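You operate a simulated robot arm through the tools that you are given. There is no shell and no other tool.

The job below is to be done with a simulated robot arm. You get a single attempt, and the scene is never put back.

TASK
Rub the blue book clean, then the orange one, and slide both back.
Fine: stop when a cover shows no grime, so that none is scuffed; the rubber block goes back on its dock; both books end in the wall half of the table. Set down upright: cream rubber block.

It is judged by the outcome, as a careful person would: the job done as asked, and still so three seconds after it is handed in. It fails if anything else is knocked over, pushed out of place, dropped, spilled or broken. Lids that push on must go on centred and level and be pressed home; caps that screw on are set level and turned clockwise until they are tight.

THE ROBOT
A 6-joint arm with a two-finger gripper, fixed in place. Base frame: the origin is on the floor under the middle of its stand, x ahead of it, y to its left, z up; the work surface is at about z = 740. Lengths are in mm, angles in rad, forces in N, time in s.
With the tool pointing down near the work surface it reaches from about 320 to 680 mm from the base axis. Its first joint turns from -2.897 to 2.897 rad. Payload 3.18 kg.
Tool frame: the origin (TCP) lies between the finger pads and is the grasp point; the fingertips stand 30 mm ahead of it; z points along the fingers, y is the line along which they close. The gripper opens to 144 mm; its body begins 103 mm behind the TCP.
Orientation is told as [roll, pitch, yaw] about the base's x, y, z axes, in that order, counted from this pose: with the fingers straight down and closing along the base's y, the tool's x points along the base's -x, its y along +y and its z along -z.

THE INTERFACE
- The arm moves only by the tool step_arm. Its argument "rows" is a list of rows, each an object of numbers (a shift or turn left out is 0, a gripper value left out holds the last): "hand": the finger opening in mm, from 0 to 144; "dx", "dy", "dz": the shift along the tool's x, y, z in mm; "wx", "wy", "wz": the turn, a rotation vector about the tool's x, y, z in rad. In form: [{"hand": .., "dx": .., "dy": .., "dz": .., "wx": .., "wy": .., "wz": ..}, ...]. A call has 1 to 20 rows; each row shifts and turns the commanded pose from where the row before left it, along the tool's axes as they then stand. Rows are played at 5 a second. More than 50 mm and 0.15 rad between two rows, or a gripper value outside its range, and nothing of the call is played. Where a pose cannot be reached the arm comes as near as it can. A force on the tool above 40 N (or 10 N above the force at the start of the call, whichever is more), or a blocked arm, ends the call early, and 0.2 s more pass. The fingers move at their own pace (about 186.7 mm/s each) and stop on an object; they squeeze with about 26 N. The grip force told is the motor's: it shows also when the fingers shut on nothing. Time passes only in rows, and 0.2 s behind the last, so rows that do not move let the fingers close. It gives the time, the measured TCP pose, the force on the tool (base axes), the opening and the grip force at its end, in the units of the frame above (readings bear some noise), with the torque about the TCP (base axes, N m) and any sound that the robot's microphone picked up, and new pictures: "views" is both (left out), scene, wrist or none.
- Cameras (640 x 400 px; columns grow to the right, rows downward): "scene" is fixed at [48, 650.5, 1464.4]; the picture's right is [-0.54, -0.84, 0.00], its down [-0.81, 0.52, -0.26] and it looks along [0.22, -0.14, -0.97] (base axes); focal length 214 px, centre (320, 200). "wrist" rides on the gripper at [76, 16, -143] in the tool frame; the picture's right is [-0.21, 0.98, 0.00], its down [-0.84, -0.18, -0.51] and it looks along [-0.50, -0.11, 0.86] (tool axes); focal length 218 px, centre (320, 200). There is no depth. A picture from a camera that has moved, and an enlarged one, comes with that camera's place and axes in the base frame and with its lens.
- inspect(camera, box): a new picture of the part [left, top, right, bottom] of that camera's present view, enlarged. The clock stands still meanwhile.
- close_job(): hands the job in; it is judged then, once.

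Places have to be worked out from the pictures, the camera data and where the tool is seen. Open the gripper and draw the arm clear of the work before you hand the job in, unless the task says otherwise.

The tools are called after ">>>" as a command line: name --argument value ..., lists and objects as JSON in quotes. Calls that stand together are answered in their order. step_arm: Moves the arm, as the interface text tells. Its arguments: {"type":"object","properties":{"rows":{"type":"array","items":{"type":"object","properties":{"hand":{"type":"number"},"dx":{"type":"number"},"dy":{"type":"number"},"dz":{"type":"number"},"wx":{"type":"number"},"wy":{"type":"number"},"wz":{"type":"number"}}}},"views":{"type":"string","enum":["both","scene","wrist","none"]}},"required":["rows"]} The other tools are called the same way: inspect (camera, box) takes an enlarged picture of a part of a camera's view; close_job () hands the job in.

At the start:

```text
clock: 0.0
ee_pos: [160.3, 398.9, 971.1]
tool_rot: [-0.001, -0.001, 0.0]
wrist_force: [-0.6, 1.6, -0.2]
wrist_torque: [0.01, 0.01, -0.02]
gripper_width: 144.1
grip_force: 0.1
```

scene: 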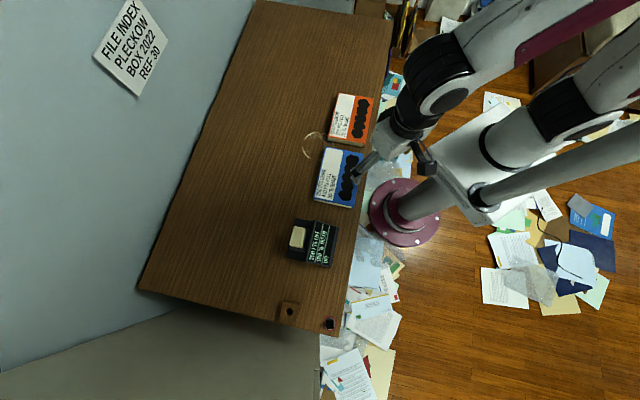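
wrist: 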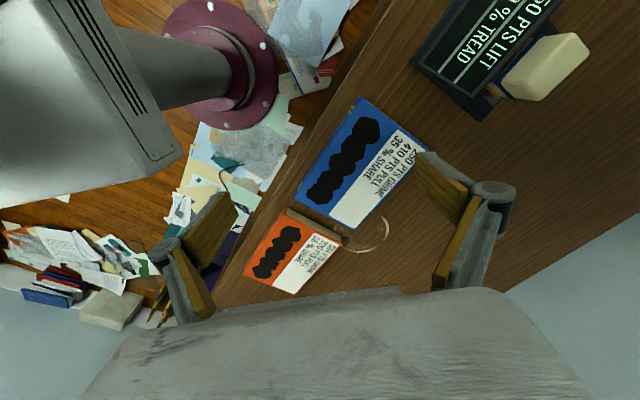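

I see a table with a blue and an orange book, each with black grime, and a display/dock with a cream rubber block on it. I'll zoom in on the relevant parts first.

>>> inspect --camera "scene" --box '[260, 70, 420, 170]'

>>> inspect --camera "scene" --box '[250, 130, 410, 230]'

>>> inspect --camera "scene" --box '[270, 200, 366, 260]'

>>> inspect --camera "wrist" --box '[400, 0, 640, 150]'

>>> inspect --camera "wrist" --box '[220, 90, 460, 300]'

```text
4.00 times, centred on (340, 120) of scene
camera zoom: at [48.0, 650.5, 1464.4], right [-0.54, -0.84, 0.0], down [-0.81, 0.52, -0.26], along [0.22, -0.14, -0.97], focal length 858 px, centre (240, 520)
```

zoom: 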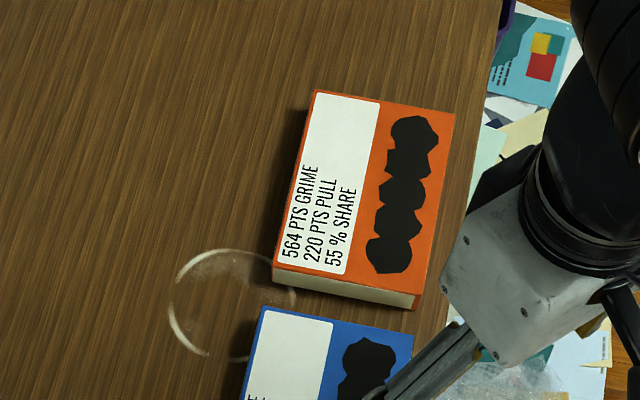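

```text
4.00 times, centred on (330, 180) of scene
camera zoom: at [48.0, 650.5, 1464.4], right [-0.54, -0.84, 0.0], down [-0.81, 0.52, -0.26], along [0.22, -0.14, -0.97], focal length 858 px, centre (280, 280)
```

zoom: 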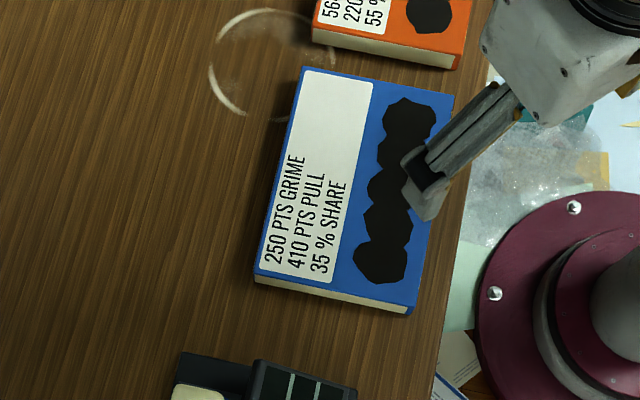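

```text
6.67 times, centred on (318, 230) of scene
camera zoom: at [48.0, 650.5, 1464.4], right [-0.54, -0.84, 0.0], down [-0.81, 0.52, -0.26], along [0.22, -0.14, -0.97], focal length 1430 px, centre (333, 0)
```

zoom: 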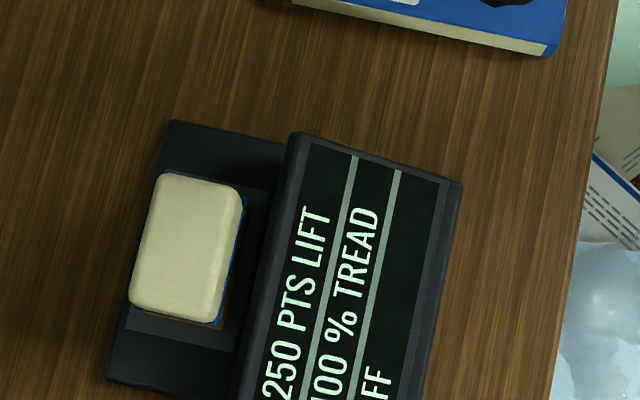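

```text
2.67 times, centred on (520, 75) of wrist
camera zoom: at [84.6, 416.0, 1114.4], right [0.21, 0.98, 0.0], down [0.84, -0.18, 0.51], along [0.5, -0.11, -0.86], focal length 582 px, centre (-213, 533)
```

zoom: 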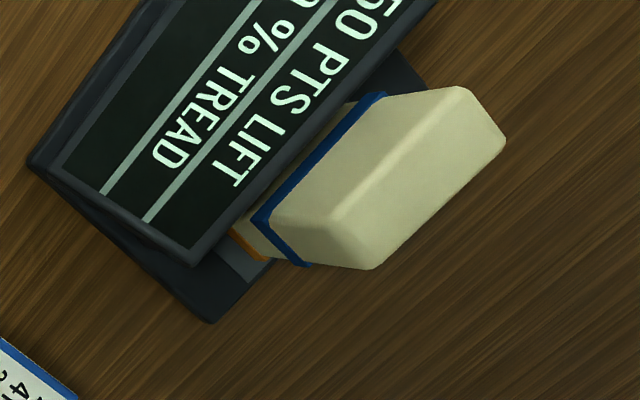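

```text
1.90 times, centred on (340, 195) of wrist
camera zoom: at [84.6, 416.0, 1114.4], right [0.21, 0.98, 0.0], down [0.84, -0.18, 0.51], along [0.5, -0.11, -0.86], focal length 416 px, centre (282, 210)
```

zoom: 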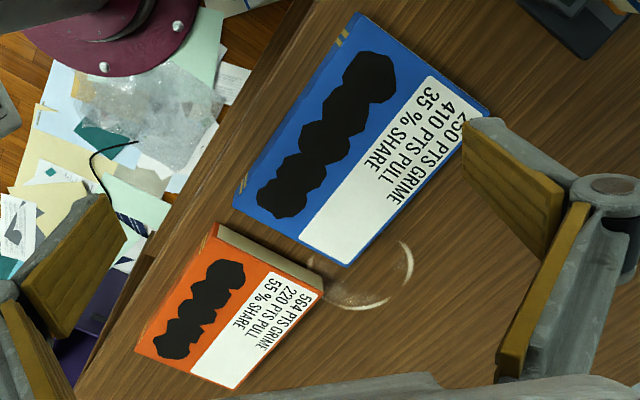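

The books and dock carry printed text that may matter. I'll read the rest of the dock's display and the other objects before moving.

>>> inspect --camera "scene" --box '[280, 212, 344, 272]'

>>> inspect --camera "scene" --box '[260, 280, 356, 340]'

>>> inspect --camera "scene" --box '[80, 0, 208, 100]'

>>> inspect --camera "scene" --box '[240, 0, 420, 112]'

>>> inspect --camera "wrist" --box '[400, 0, 560, 100]'

```text
6.67 times, centred on (312, 242) of scene
camera zoom: at [48.0, 650.5, 1464.4], right [-0.54, -0.84, 0.0], down [-0.81, 0.52, -0.26], along [0.22, -0.14, -0.97], focal length 1430 px, centre (373, -80)
```

zoom: 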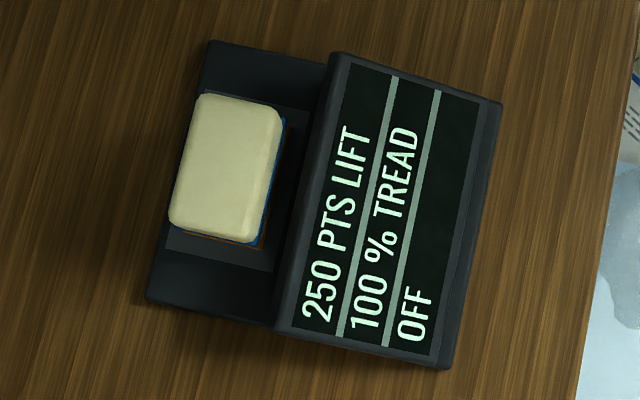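

```text
6.67 times, centred on (308, 310) of scene
camera zoom: at [48.0, 650.5, 1464.4], right [-0.54, -0.84, 0.0], down [-0.81, 0.52, -0.26], along [0.22, -0.14, -0.97], focal length 1430 px, centre (400, -533)
```

zoom: 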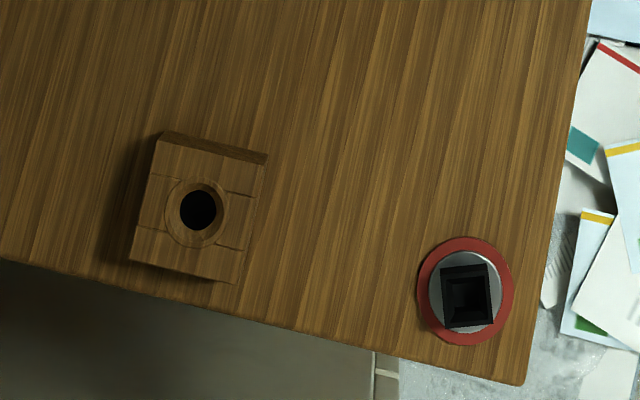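

```text
4.00 times, centred on (144, 50) of scene
camera zoom: at [48.0, 650.5, 1464.4], right [-0.54, -0.84, 0.0], down [-0.81, 0.52, -0.26], along [0.22, -0.14, -0.97], focal length 858 px, centre (1024, 800)
```

zoom: 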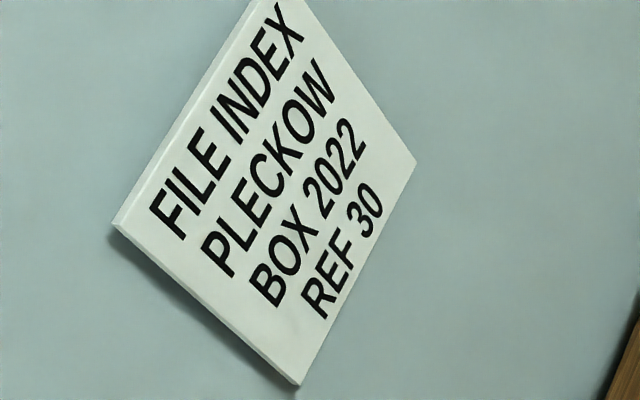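

```text
3.56 times, centred on (330, 56) of scene
camera zoom: at [48.0, 650.5, 1464.4], right [-0.54, -0.84, 0.0], down [-0.81, 0.52, -0.26], along [0.22, -0.14, -0.97], focal length 763 px, centre (284, 712)
```

zoom: 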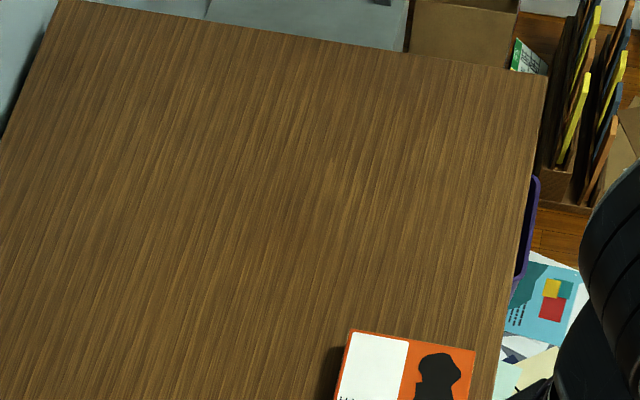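

```text
4.00 times, centred on (480, 50) of wrist
camera zoom: at [84.6, 416.0, 1114.4], right [0.21, 0.98, 0.0], down [0.84, -0.18, 0.51], along [0.5, -0.11, -0.86], focal length 873 px, centre (-320, 800)
```

zoom: 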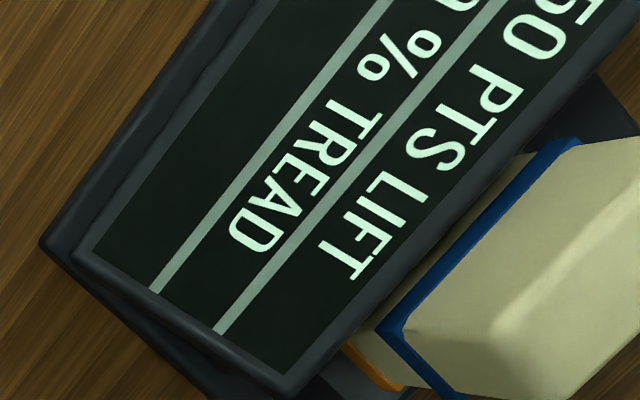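

The layout is clear: the table is turned about 45° to the base, with its front edge running along (0.71,-0.70), and books, dock and display lie parallel to it. I'll first turn the tool by +45° yaw so its axes line up with the table, well above everything.

>>> step_arm --rows '[{"wz": -0.131}, {"wz": -0.131}, {"wz": -0.131}, {"wz": -0.131}, {"wz": -0.131}, {"wz": -0.131}]' --views "both"

```text
clock: 1.4
ee_pos: [160.6, 398.7, 970.5]
tool_rot: [-0.001, 0.001, 0.788]
wrist_force: [1.1, -0.8, 0.2]
wrist_torque: [-0.01, -0.03, 0.0]
gripper_width: 143.8
grip_force: 0.1
camera wrist: at [95.8, 357.0, 1114.4], right [-0.55, 0.84, 0.0], down [0.72, 0.47, 0.51], along [0.42, 0.28, -0.86], focal length 218 px, centre (320, 200)
```

scene: 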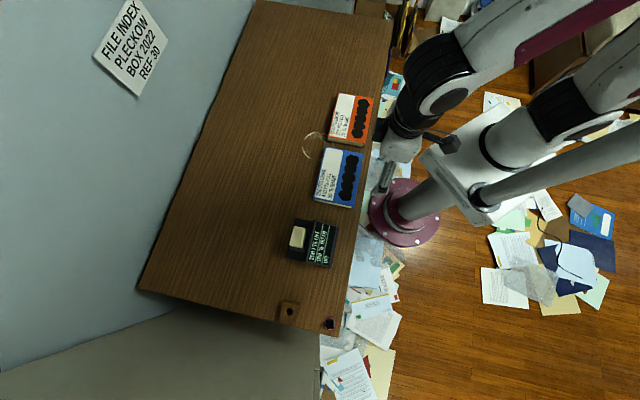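
wrist: 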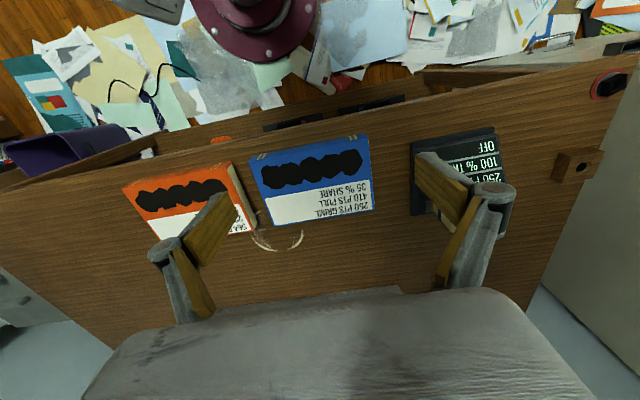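

The tool is now square with the table. I'll move the camera over the dock (block judged near x=142, y=675) at this height to study the block.

>>> step_arm --rows '[{"dx": -11, "dy": 38}, {"dx": -11, "dy": 38}, {"dx": -11, "dy": 38}, {"dx": -11, "dy": 38}, {"dx": -11, "dy": 38}, {"dx": -11, "dy": 38}]' --views "both"

>>> inspect --camera "wrist" --box '[220, 100, 420, 225]'

```text
clock: 2.8
ee_pos: [43.2, 569.0, 923.2]
tool_rot: [0.01, -0.007, 0.787]
wrist_force: [-0.2, 0.2, 0.6]
wrist_torque: [0.01, 0.01, -0.02]
gripper_width: 143.8
grip_force: 0.1
out of reach, approached as far as the arm can: row 3, 4, 5, 6
camera wrist: at [-21.6, 526.2, 1066.8], right [-0.55, 0.84, 0.01], down [0.72, 0.46, 0.51], along [0.43, 0.29, -0.86], focal length 218 px, centre (320, 200)
```

scene: 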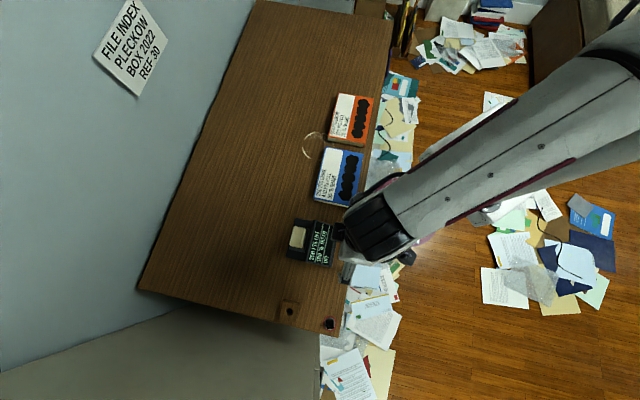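
wrist: 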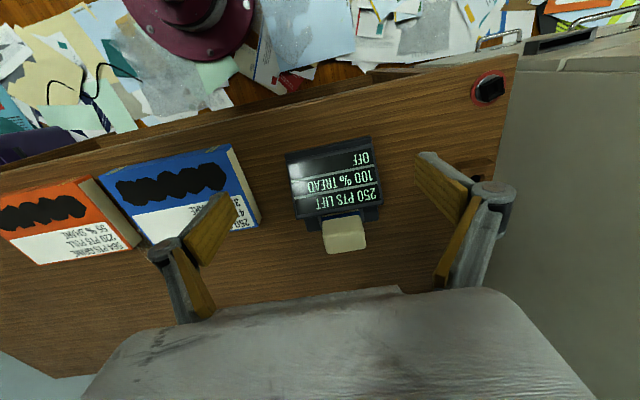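

```text
3.20 times, centred on (320, 162) of wrist
camera zoom: at [-21.6, 526.2, 1066.8], right [-0.55, 0.84, 0.01], down [0.72, 0.46, 0.51], along [0.43, 0.29, -0.86], focal length 698 px, centre (320, 320)
```

zoom: 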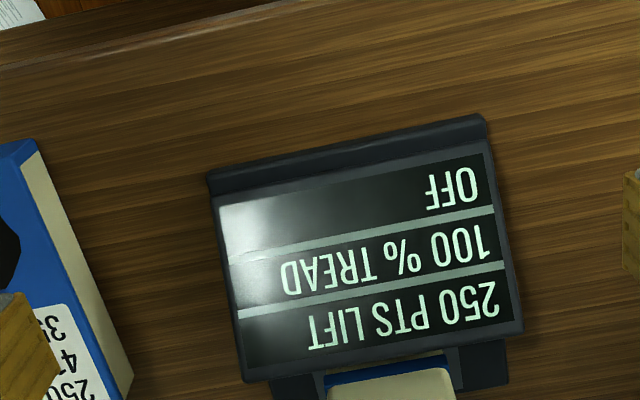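

The height limits the reach up here, but the view is useful. I'll zoom in on the block, the red/black knob and the wooden holder.

>>> inspect --camera "wrist" --box '[440, 50, 540, 112]'

>>> inspect --camera "wrist" --box '[280, 170, 400, 270]'

>>> inspect --camera "scene" --box '[300, 300, 348, 340]'

>>> inspect --camera "wrist" --box '[90, 140, 290, 265]'

```text
6.40 times, centred on (490, 81) of wrist
camera zoom: at [-21.6, 526.2, 1066.8], right [-0.55, 0.84, 0.01], down [0.72, 0.46, 0.51], along [0.43, 0.29, -0.86], focal length 1397 px, centre (-768, 962)
```

zoom: 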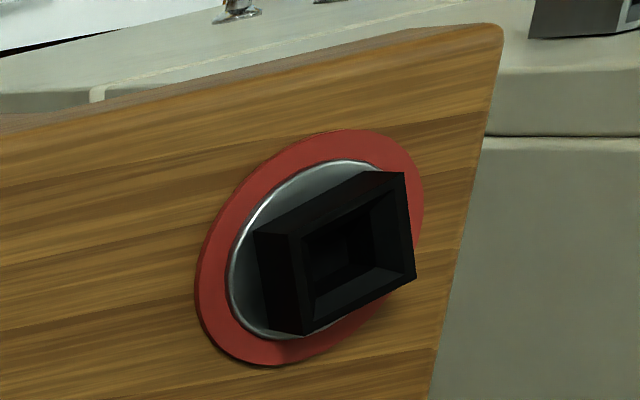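

```text
4.00 times, centred on (340, 220) of wrist
camera zoom: at [-21.6, 526.2, 1066.8], right [-0.55, 0.84, 0.01], down [0.72, 0.46, 0.51], along [0.43, 0.29, -0.86], focal length 873 px, centre (240, 120)
```

zoom: 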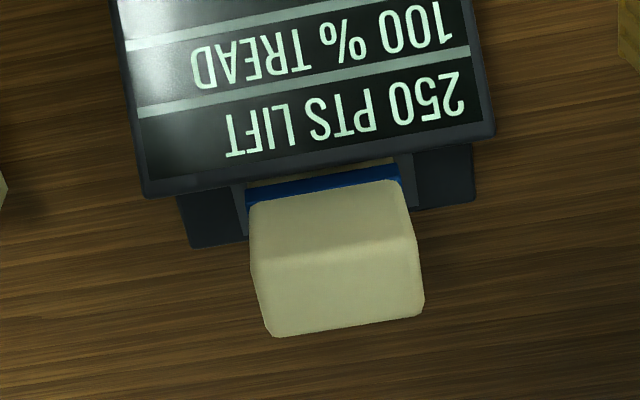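

```text
10.00 times, centred on (324, 320) of scene
camera zoom: at [48.0, 650.5, 1464.4], right [-0.54, -0.84, 0.0], down [-0.81, 0.52, -0.26], along [0.22, -0.14, -0.97], focal length 2145 px, centre (280, -1000)
```

zoom: 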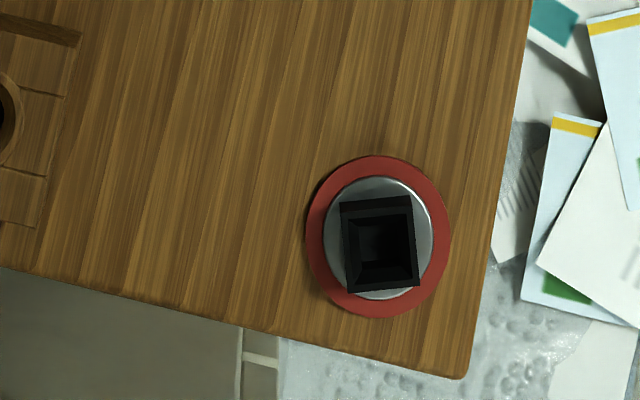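

```text
3.20 times, centred on (190, 202) of wrist
camera zoom: at [-21.6, 526.2, 1066.8], right [-0.55, 0.84, 0.01], down [0.72, 0.46, 0.51], along [0.43, 0.29, -0.86], focal length 698 px, centre (736, 192)
```

zoom: 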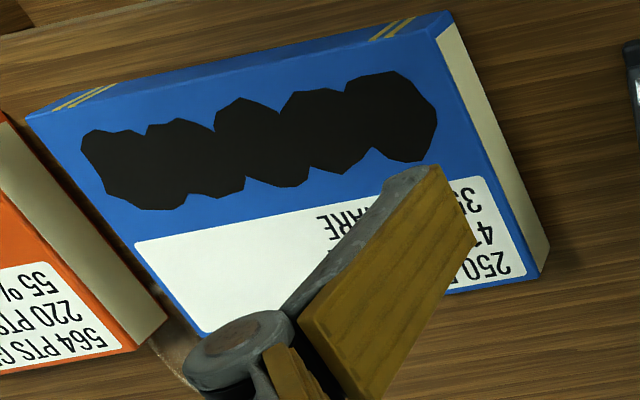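

The block's top works out to z≈832, centred near (133, 673), about 56 mm along the table by 36 mm deep, with a blue band and an orange one lower down. I'll narrow the fingers and move to a spot where the wrist camera sees the block's side.

>>> step_arm --rows '[{"hand": 60, "dx": -20, "dy": -36}, {"dx": -23, "dy": -36, "dz": 10}, {"dx": -23, "dy": -35, "dz": 15}, {"dx": -23, "dy": -35, "dz": 20}, {"dx": -23, "dy": -34, "dz": 20}]' --views "both"

>>> inspect --camera "wrist" --box '[460, 80, 620, 200]'

```text
clock: 4.0
ee_pos: [245.7, 526.0, 858.8]
tool_rot: [0.0, 0.0, 0.786]
wrist_force: [0.8, 0.7, 0.4]
wrist_torque: [0.01, -0.01, 0.0]
gripper_width: 59.9
grip_force: 0.0
camera wrist: at [181.5, 483.9, 1002.4], right [-0.55, 0.84, 0.0], down [0.72, 0.47, 0.51], along [0.43, 0.28, -0.86], focal length 218 px, centre (320, 200)
```

scene: 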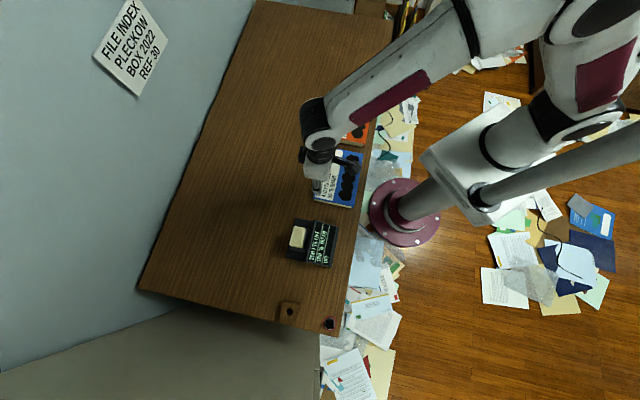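
wrist: 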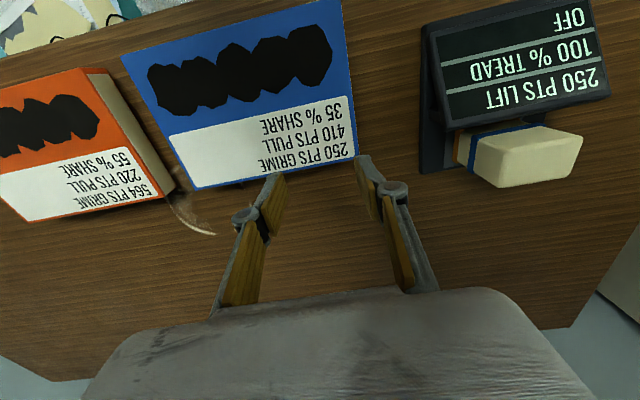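

```text
3.33 times, centred on (540, 140) of wrist
camera zoom: at [181.5, 483.9, 1002.4], right [-0.55, 0.84, 0.0], down [0.72, 0.47, 0.51], along [0.43, 0.28, -0.86], focal length 728 px, centre (-413, 400)
```

zoom: 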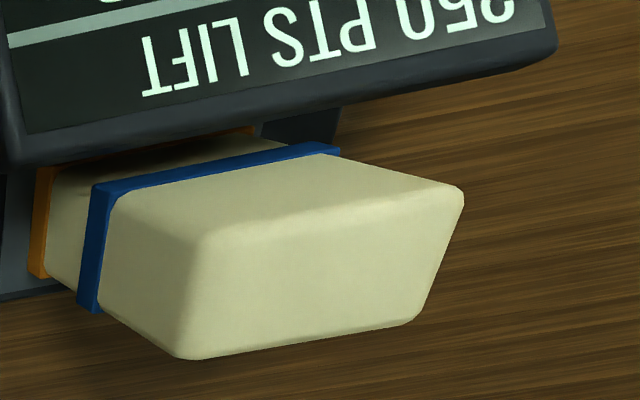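

The block stands upright about 80 mm tall with its bottom at z≈750, upper cream part from z≈790 to 827. It is near the edge of the reach (r≈690), so I'll tilt the fingers outward about the table-edge axis, which keeps the pads flat on the block's end faces, and move above it.

>>> step_arm --rows '[{"hand": 110, "wy": -0.125, "dz": -20}, {"wy": -0.125, "dz": -15}, {"dx": -5.8, "dy": 37, "dz": 1.5}, {"dx": -5.8, "dy": 37, "dz": 1.5}, {"dx": -5.8, "dy": 37, "dz": 1.5}, {"dx": -5.8, "dy": 37, "dz": 1.5}, {"dx": -5.8, "dy": 36, "dz": 1.5}]' --views "both"

```text
clock: 5.6
ee_pos: [134.5, 674.9, 895.7]
tool_rot: [0.001, -0.249, 0.789]
wrist_force: [-0.5, 0.5, 0.1]
wrist_torque: [-0.04, 0.01, 0.0]
gripper_width: 110.1
grip_force: 0.0
camera wrist: at [47.5, 609.7, 1015.0], right [-0.55, 0.83, 0.05], down [0.62, 0.36, 0.7], along [0.57, 0.42, -0.71], focal length 218 px, centre (320, 200)
```

scene: 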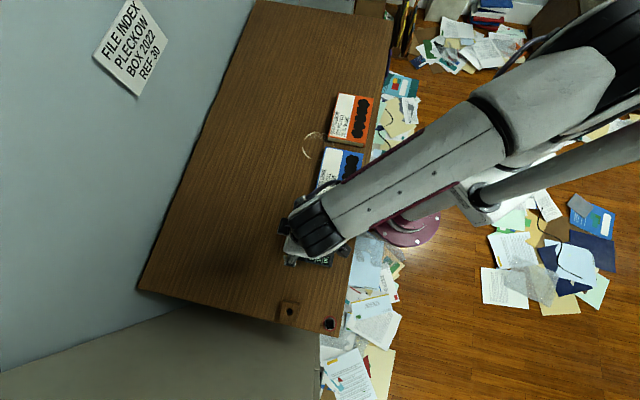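
wrist: 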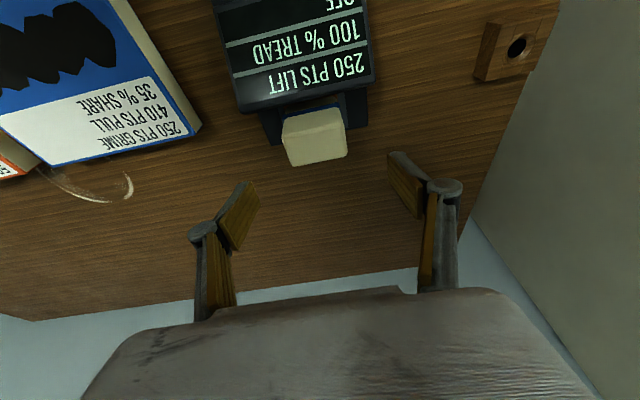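

The pose is reachable and the block shows nearly between the fingers. I'll zoom in to centre on it precisely before descending.

>>> inspect --camera "wrist" --box '[250, 80, 378, 180]'

```text
4.00 times, centred on (314, 130) of wrist
camera zoom: at [47.5, 609.7, 1015.0], right [-0.55, 0.83, 0.05], down [0.62, 0.36, 0.7], along [0.57, 0.42, -0.71], focal length 873 px, centre (344, 480)
```

zoom: 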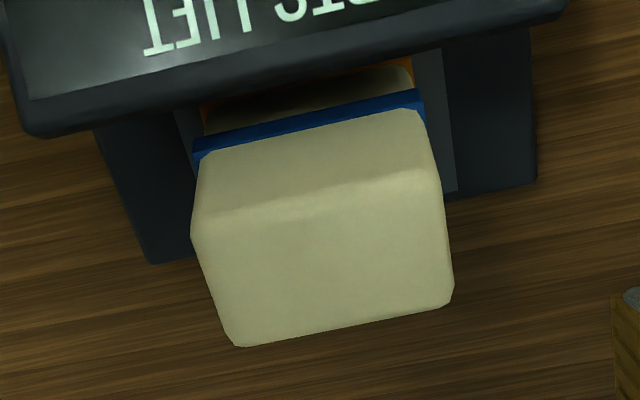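

Triangulated: block centre at n≈578, t≈-380 in table axes (x≈140, y≈678), 58 × 33 mm. I'll descend along the tilted tool to TCP z≈822 with the open fingers straddling the ends.

>>> step_arm --rows '[{"dx": 3.9, "dy": -1.6, "dz": 18}, {"dx": 3.9, "dz": 18}, {"dx": 3.9, "dz": 18}, {"dx": 3.9, "dz": 18}]' --views "both"

>>> inspect --camera "wrist" --box '[210, 80, 450, 230]'

```text
clock: 6.6
ee_pos: [138.6, 674.5, 820.6]
tool_rot: [0.001, -0.249, 0.787]
wrist_force: [0.6, 0.3, -0.5]
wrist_torque: [0.0, 0.02, -0.03]
gripper_width: 110.0
grip_force: 0.1
camera wrist: at [50.5, 609.7, 940.4], right [-0.55, 0.83, 0.05], down [0.62, 0.36, 0.7], along [0.56, 0.42, -0.71], focal length 218 px, centre (320, 200)
```

scene: 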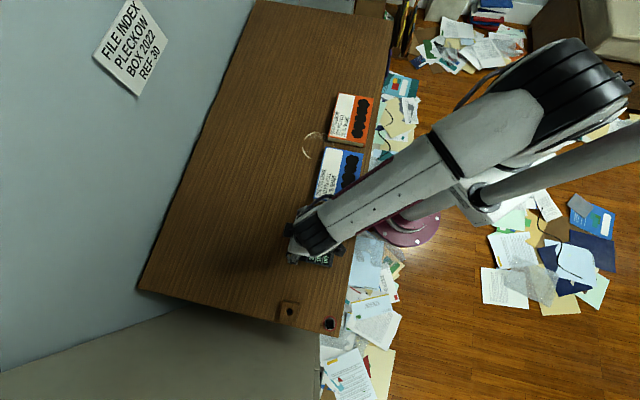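
wrist: 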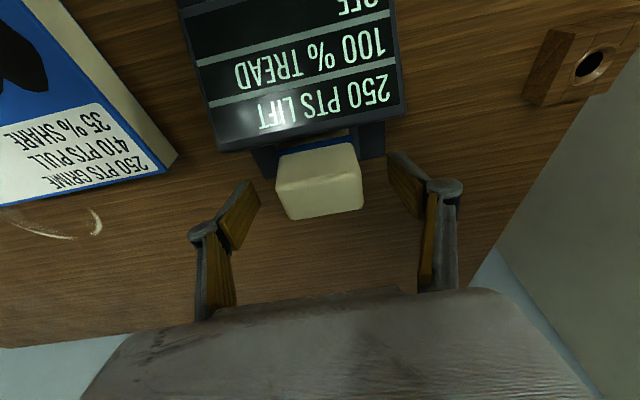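

```text
2.67 times, centred on (330, 155) of wrist
camera zoom: at [50.5, 609.7, 940.4], right [-0.55, 0.83, 0.05], down [0.62, 0.36, 0.7], along [0.56, 0.42, -0.71], focal length 582 px, centre (293, 320)
```

zoom: 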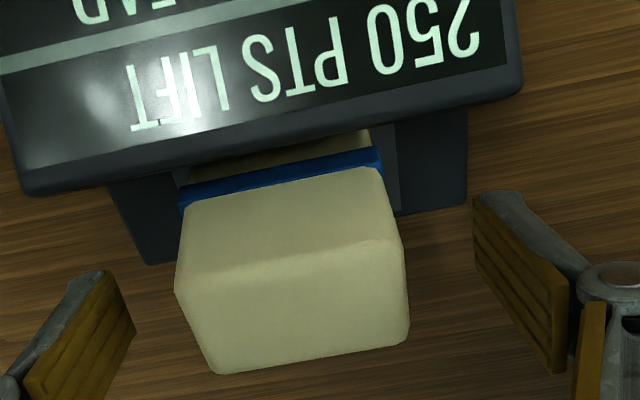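

The fingers straddle the block with about 25 mm clearance each side; it sits about 2.5 mm toward -t of the tool. I'll shift by that and close on it.

>>> step_arm --rows '[{"dy": 2.5}, {"hand": 40}, {}, {}]' --views "wrist"

```text
clock: 7.6
ee_pos: [137.5, 676.3, 820.4]
tool_rot: [-0.001, -0.248, 0.787]
wrist_force: [1.5, 0.7, 2.1]
wrist_torque: [-0.08, -0.1, 0.03]
gripper_width: 59.4
grip_force: 26.1
camera wrist: at [48.8, 611.7, 940.7], right [-0.55, 0.83, 0.05], down [0.61, 0.36, 0.7], along [0.56, 0.42, -0.71], focal length 218 px, centre (320, 200)
```

wrist: 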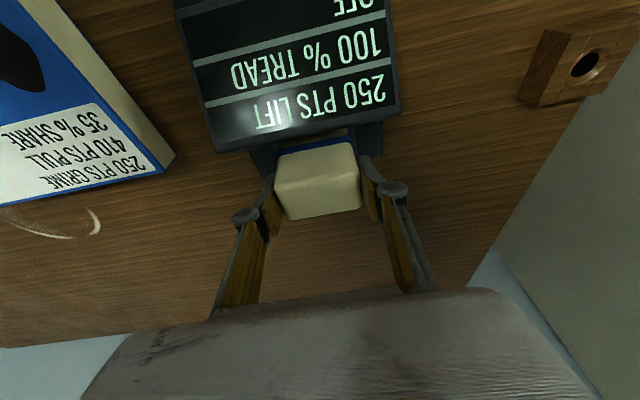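

The block is held (59.4 mm, 26 N). I'll lift it straight up and look at the display and the block's underside margin.

>>> step_arm --rows '[{"dx": -1.2, "dz": -4.8}, {"dx": -2.5, "dz": -9.7}, {"dx": -5, "dz": -19.4}, {"dx": -5, "dz": -19.4}, {"dx": -2.5, "dz": -9.7}, {}]' --views "both"

>>> inspect --camera "wrist" --box '[180, 0, 420, 240]'

```text
clock: 9.0
ee_pos: [136.9, 677.0, 885.9]
tool_rot: [0.0, -0.249, 0.787]
wrist_force: [0.5, 0.5, -1.3]
wrist_torque: [0.03, 0.04, 0.0]
gripper_width: 59.5
grip_force: 25.8
camera wrist: at [49.2, 612.0, 1006.0], right [-0.55, 0.83, 0.05], down [0.62, 0.36, 0.7], along [0.56, 0.42, -0.71], focal length 218 px, centre (320, 200)
```

scene: 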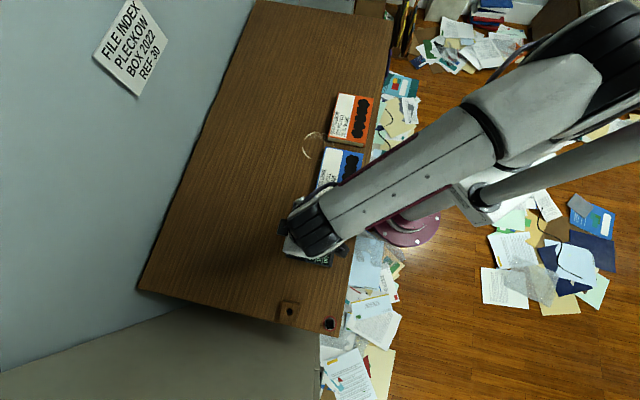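
wrist: 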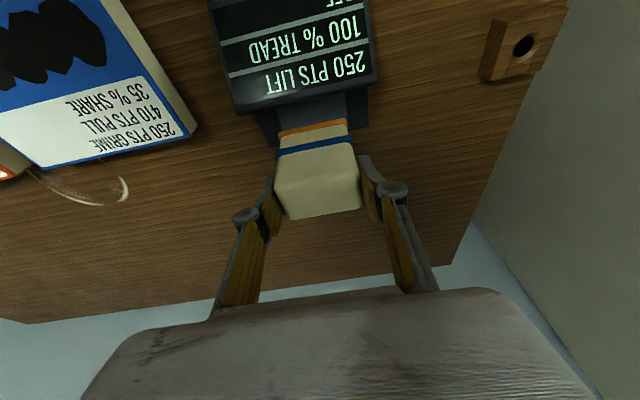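

```text
1.67 times, centred on (300, 120) of wrist
camera zoom: at [49.2, 612.0, 1006.0], right [-0.55, 0.83, 0.05], down [0.62, 0.36, 0.7], along [0.56, 0.42, -0.71], focal length 364 px, centre (353, 333)
```

zoom: 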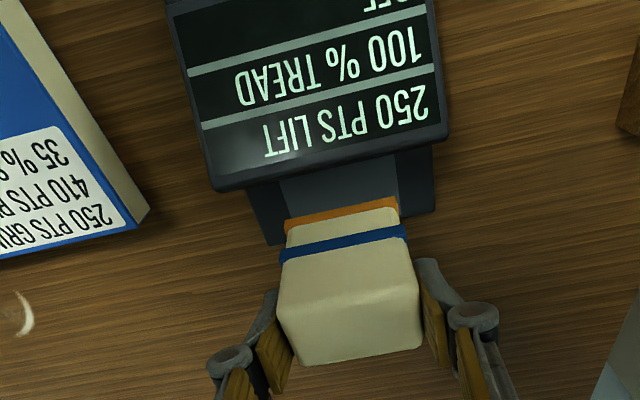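

The block is up cleanly, bottom about z=816 now. Next I'll carry it over the dock-side end of the blue book's grime strip (n≈455, t≈-200), staying high.

>>> step_arm --rows '[{"dy": -45}, {"dy": -45}, {"dy": -23, "dx": 29, "dz": -7.4}, {"dy": -23, "dx": 29, "dz": -7.4}, {"dy": -23, "dx": 29, "dz": -7.4}, {"dy": -23, "dx": 29, "dz": -7.4}, {}]' --views "both"

>>> inspect --camera "wrist" --box '[120, 40, 440, 240]'

```text
clock: 10.6
ee_pos: [180.7, 464.1, 883.4]
tool_rot: [-0.001, -0.249, 0.787]
wrist_force: [-0.1, -0.6, -1.0]
wrist_torque: [0.04, -0.05, 0.0]
gripper_width: 59.6
grip_force: 25.7
camera wrist: at [93.5, 398.6, 1005.1], right [-0.55, 0.83, 0.05], down [0.62, 0.36, 0.7], along [0.56, 0.42, -0.71], focal length 218 px, centre (320, 200)
```

scene: 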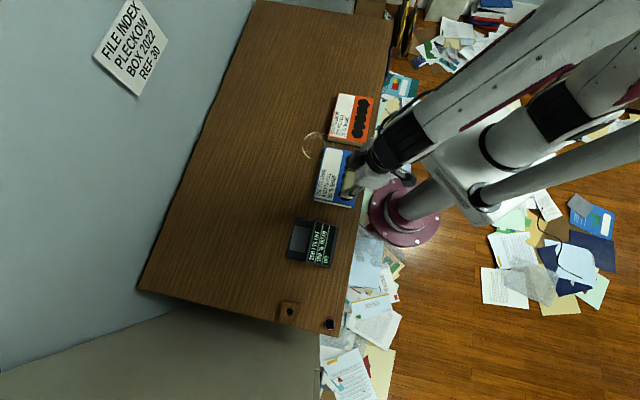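
wrist: 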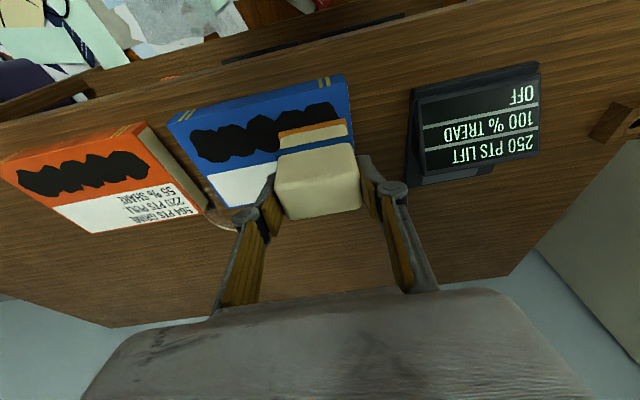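

```text
2.00 times, centred on (280, 140) of wrist
camera zoom: at [93.5, 398.6, 1005.1], right [-0.55, 0.83, 0.05], down [0.62, 0.36, 0.7], along [0.56, 0.42, -0.71], focal length 436 px, centre (400, 320)
```

zoom: 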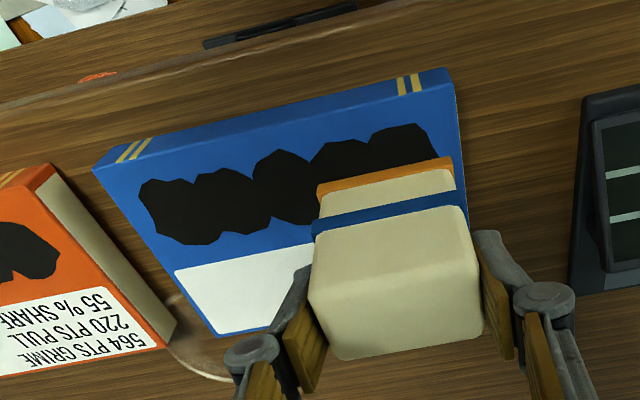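

From here the strip spans n≈434–481, t≈-229…-55 on the blue cover, and the block (bottom z≈813) hovers over its dock-side end. I'll descend to just above the cover and then feel for contact in small steps.

>>> step_arm --rows '[{"dx": 3, "dz": 11.6}, {"dx": 3, "dz": 11.6}, {"dx": 2, "dz": 7.75}, {"dx": 0.75, "dz": 2.9}, {}]' --views "wrist"

>>> inspect --camera "wrist" --box '[120, 40, 440, 240]'

```text
clock: 11.8
ee_pos: [181.5, 464.2, 849.4]
tool_rot: [-0.002, -0.248, 0.788]
wrist_force: [-0.5, 0.1, -0.7]
wrist_torque: [0.03, 0.02, 0.04]
gripper_width: 59.3
grip_force: 26.0
camera wrist: at [93.7, 398.9, 970.2], right [-0.55, 0.83, 0.05], down [0.61, 0.36, 0.7], along [0.56, 0.42, -0.71], focal length 218 px, centre (320, 200)
```

wrist: 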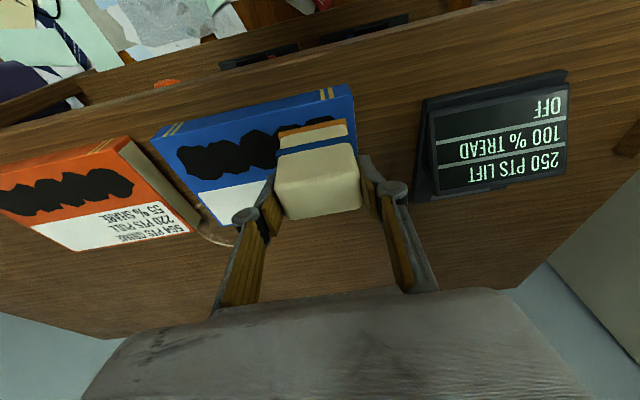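

```text
2.00 times, centred on (280, 140) of wrist
camera zoom: at [93.7, 398.9, 970.2], right [-0.55, 0.83, 0.05], down [0.61, 0.36, 0.7], along [0.56, 0.42, -0.71], focal length 436 px, centre (400, 320)
```

zoom: 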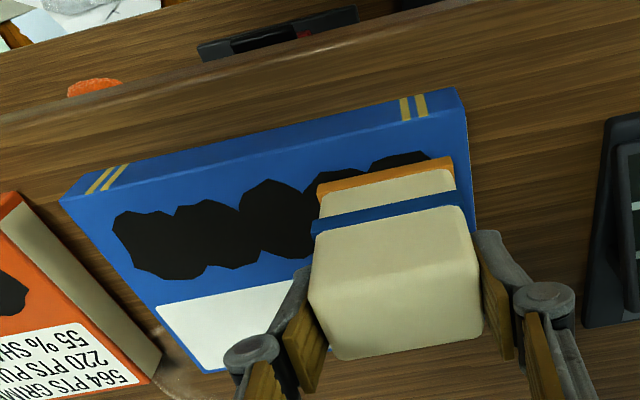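

The bottom is about 10 mm above the cover by my estimate. I'll step down gently, reading the force each time.

>>> step_arm --rows '[{"dx": 0.5, "dz": 1.94}, {"dx": 0.5, "dz": 1.94}, {"dx": 0.25, "dz": 0.97}, {}]' --views "none"

```text
clock: 12.8
ee_pos: [180.8, 464.2, 845.7]
tool_rot: [0.0, -0.249, 0.788]
wrist_force: [0.1, 0.2, -0.9]
wrist_torque: [-0.01, -0.02, 0.02]
gripper_width: 59.6
grip_force: 25.6
```

No contact yet at z=845.7 (block bottom ≈775). I'll continue down in small steps.

>>> step_arm --rows '[{"dx": 0.25, "dz": 0.97}, {"dx": 0.25, "dz": 0.97}, {"dx": 0.25, "dz": 0.97}, {}]' --views "none"

>>> step_arm --rows '[{"dx": 0.25, "dz": 0.97}, {"dx": 0.25, "dz": 0.97}, {}]' --views "none"

```text
clock: 13.8
ee_pos: [180.4, 464.0, 841.5]
tool_rot: [-0.002, -0.25, 0.788]
wrist_force: [0.1, 0.7, -1.9]
wrist_torque: [-0.03, -0.03, -0.01]
gripper_width: 59.3
grip_force: 26.1
```

```text
clock: 14.6
ee_pos: [180.4, 462.8, 841.4]
tool_rot: [0.0, -0.249, 0.787]
wrist_force: [-0.8, 0.4, -1.3]
wrist_torque: [0.0, 0.0, 0.02]
gripper_width: 59.4
grip_force: 26.0
```

Still free (noise-level forces). I continue down by 2 mm steps.

>>> step_arm --rows '[{"dx": 0.25, "dz": 0.97}, {"dx": 0.25, "dz": 0.97}, {}]' --views "none"

>>> step_arm --rows '[{"dx": 0.25, "dz": 0.97}, {}]' --views "none"

>>> step_arm --rows '[{"dx": 0.25, "dz": 0.97}, {}]' --views "wrist"

```text
clock: 15.4
ee_pos: [181.0, 463.3, 837.9]
tool_rot: [0.0, -0.25, 0.787]
wrist_force: [-0.3, 0.1, 1.0]
wrist_torque: [-0.07, -0.04, 0.0]
gripper_width: 59.5
grip_force: 25.8
```

```text
clock: 16.0
ee_pos: [180.7, 464.4, 837.8]
tool_rot: [0.0, -0.249, 0.785]
wrist_force: [-3.2, -8.3, 23.6]
wrist_torque: [-0.55, 0.13, 0.03]
gripper_width: 59.4
grip_force: 25.9
```

```text
clock: 16.6
ee_pos: [181.4, 464.6, 838.2]
tool_rot: [0.002, -0.254, 0.786]
wrist_force: [1.7, -7.1, 33.6]
wrist_torque: [-0.01, -0.33, -0.05]
gripper_width: 59.6
grip_force: 26.8
camera wrist: at [93.8, 399.5, 957.4], right [-0.55, 0.83, 0.05], down [0.61, 0.36, 0.7], along [0.57, 0.42, -0.71], focal length 218 px, centre (320, 200)
```

wrist: 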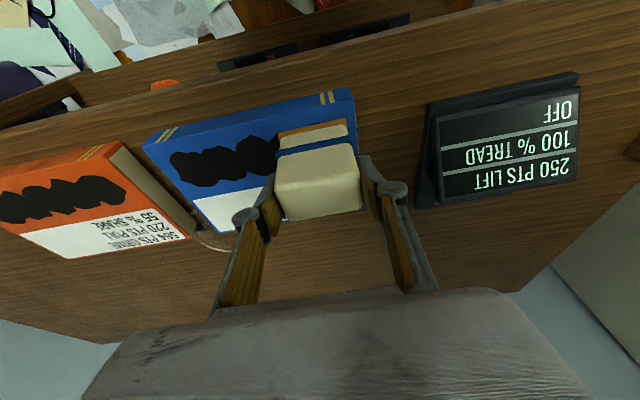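

Contact came at TCP z≈838 (cover at about z=767), and it is stiff: 34 N now, more than I want. I'll back off to a light press.

>>> step_arm --rows '[{"dx": -0.35, "dz": -1.36}, {}]' --views "none"

```text
clock: 17.2
ee_pos: [180.8, 464.5, 837.8]
tool_rot: [0.002, -0.251, 0.787]
wrist_force: [5.9, 5.3, 8.7]
wrist_torque: [0.6, -0.38, -0.09]
gripper_width: 59.7
grip_force: 25.9
```

Now about 9 N of press. I'll try a short first stroke of 30 mm along the strip (+t) and look at what happens to the grime, the book and the display.

>>> step_arm --rows '[{"dy": -5}, {"dy": -10}, {"dy": -10}, {"dy": -5}]' --views "both"

>>> inspect --camera "wrist" --box '[120, 40, 440, 240]'

>>> inspect --camera "wrist" --box '[400, 60, 600, 220]'

```text
clock: 18.2
ee_pos: [201.3, 442.5, 837.8]
tool_rot: [-0.002, -0.249, 0.786]
wrist_force: [-3.0, 1.5, 1.9]
wrist_torque: [0.28, 0.19, 0.06]
gripper_width: 59.3
grip_force: 25.5
camera wrist: at [114.6, 377.8, 958.0], right [-0.55, 0.83, 0.05], down [0.62, 0.36, 0.7], along [0.56, 0.42, -0.71], focal length 218 px, centre (320, 200)
```

scene: 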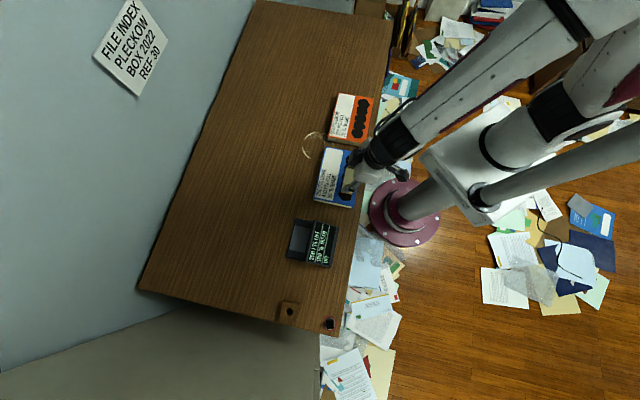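
wrist: 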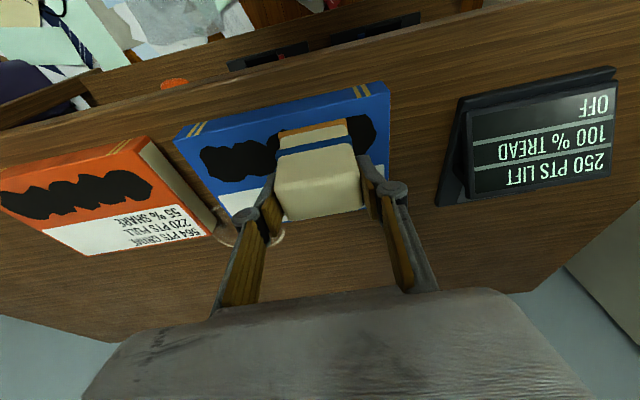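

```text
2.00 times, centred on (280, 140) of wrist
camera zoom: at [114.6, 377.8, 958.0], right [-0.55, 0.83, 0.05], down [0.62, 0.36, 0.7], along [0.56, 0.42, -0.71], focal length 436 px, centre (400, 320)
```

zoom: 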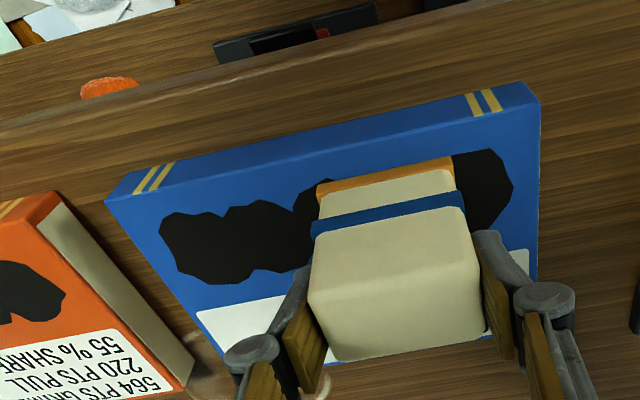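

```text
2.50 times, centred on (500, 140) of wrist
camera zoom: at [114.6, 377.8, 958.0], right [-0.55, 0.83, 0.05], down [0.62, 0.36, 0.7], along [0.56, 0.42, -0.71], focal length 546 px, centre (-130, 350)
```

zoom: 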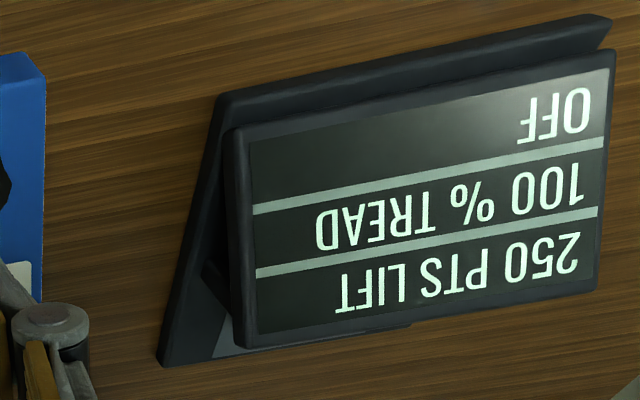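

The book stayed put and nothing changed visibly; the press had faded to about 2 N during the stroke. I'll press slightly deeper and continue the stroke.

>>> step_arm --rows '[{"dx": 0.1, "dz": 0.39}, {}]' --views "none"

```text
clock: 18.8
ee_pos: [202.6, 443.5, 837.5]
tool_rot: [0.001, -0.25, 0.789]
wrist_force: [-4.4, -2.9, 9.7]
wrist_torque: [-0.01, 0.2, 0.03]
gripper_width: 59.5
grip_force: 26.2
```

Press is now about 10 N. I'll stroke another 30 mm and read the force at once.

>>> step_arm --rows '[{"dy": -8}, {"dy": -10}, {"dy": -12}]' --views "wrist"

>>> inspect --camera "wrist" --box '[120, 40, 440, 240]'

```text
clock: 19.6
ee_pos: [224.6, 423.0, 837.6]
tool_rot: [-0.001, -0.252, 0.786]
wrist_force: [-3.9, 4.6, 6.2]
wrist_torque: [0.3, 0.13, 0.1]
gripper_width: 59.4
grip_force: 26.0
camera wrist: at [136.5, 357.2, 957.7], right [-0.55, 0.83, 0.05], down [0.61, 0.36, 0.7], along [0.56, 0.42, -0.71], focal length 218 px, centre (320, 200)
```

wrist: 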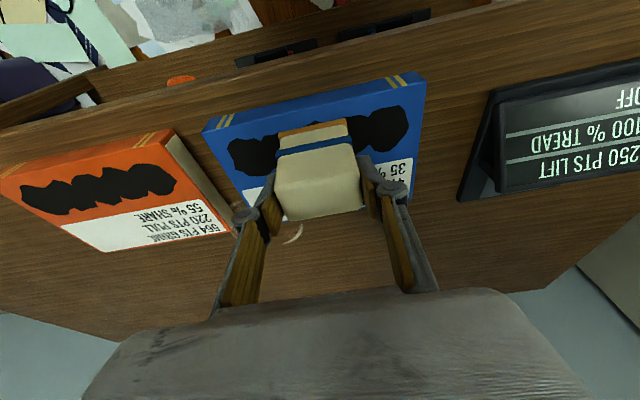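

```text
2.00 times, centred on (280, 140) of wrist
camera zoom: at [136.5, 357.2, 957.7], right [-0.55, 0.83, 0.05], down [0.61, 0.36, 0.7], along [0.56, 0.42, -0.71], focal length 436 px, centre (400, 320)
```

zoom: 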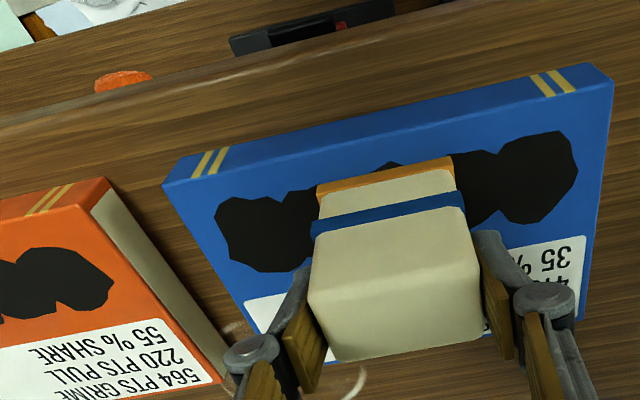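

No grime has lifted yet; drag is about 6 N along the stroke at 6–7 N press, and the book isn't moving. I'll carry the stroke on to the orange-side end of the strip.

>>> step_arm --rows '[{"dy": -10}, {"dy": -15}, {"dy": -15}, {"dy": -15}]' --views "wrist"

>>> inspect --camera "wrist" --box '[160, 20, 480, 220]'

```text
clock: 20.6
ee_pos: [263.0, 382.7, 838.6]
tool_rot: [0.0, -0.25, 0.786]
wrist_force: [-6.0, 6.1, 10.8]
wrist_torque: [0.4, 0.19, 0.11]
gripper_width: 59.5
grip_force: 25.6
camera wrist: at [175.7, 318.3, 957.5], right [-0.55, 0.83, 0.05], down [0.61, 0.36, 0.7], along [0.57, 0.42, -0.71], focal length 218 px, centre (320, 200)
```

wrist: 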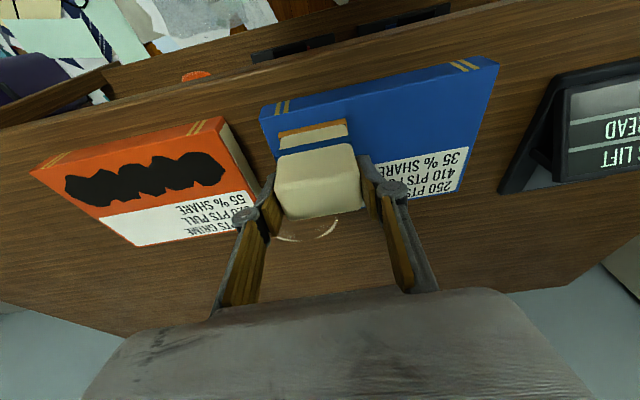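

```text
2.00 times, centred on (320, 120) of wrist
camera zoom: at [175.7, 318.3, 957.5], right [-0.55, 0.83, 0.05], down [0.61, 0.36, 0.7], along [0.57, 0.42, -0.71], focal length 436 px, centre (320, 360)
```

zoom: 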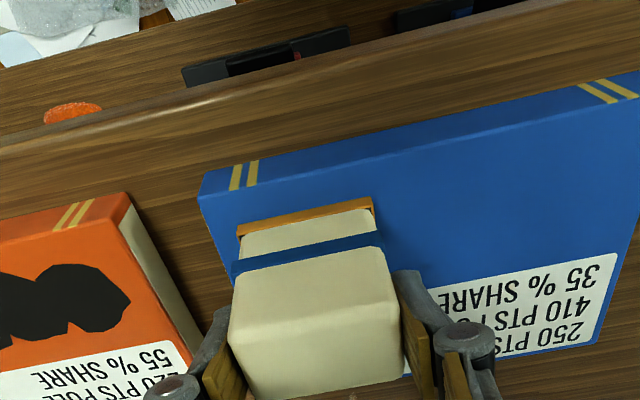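

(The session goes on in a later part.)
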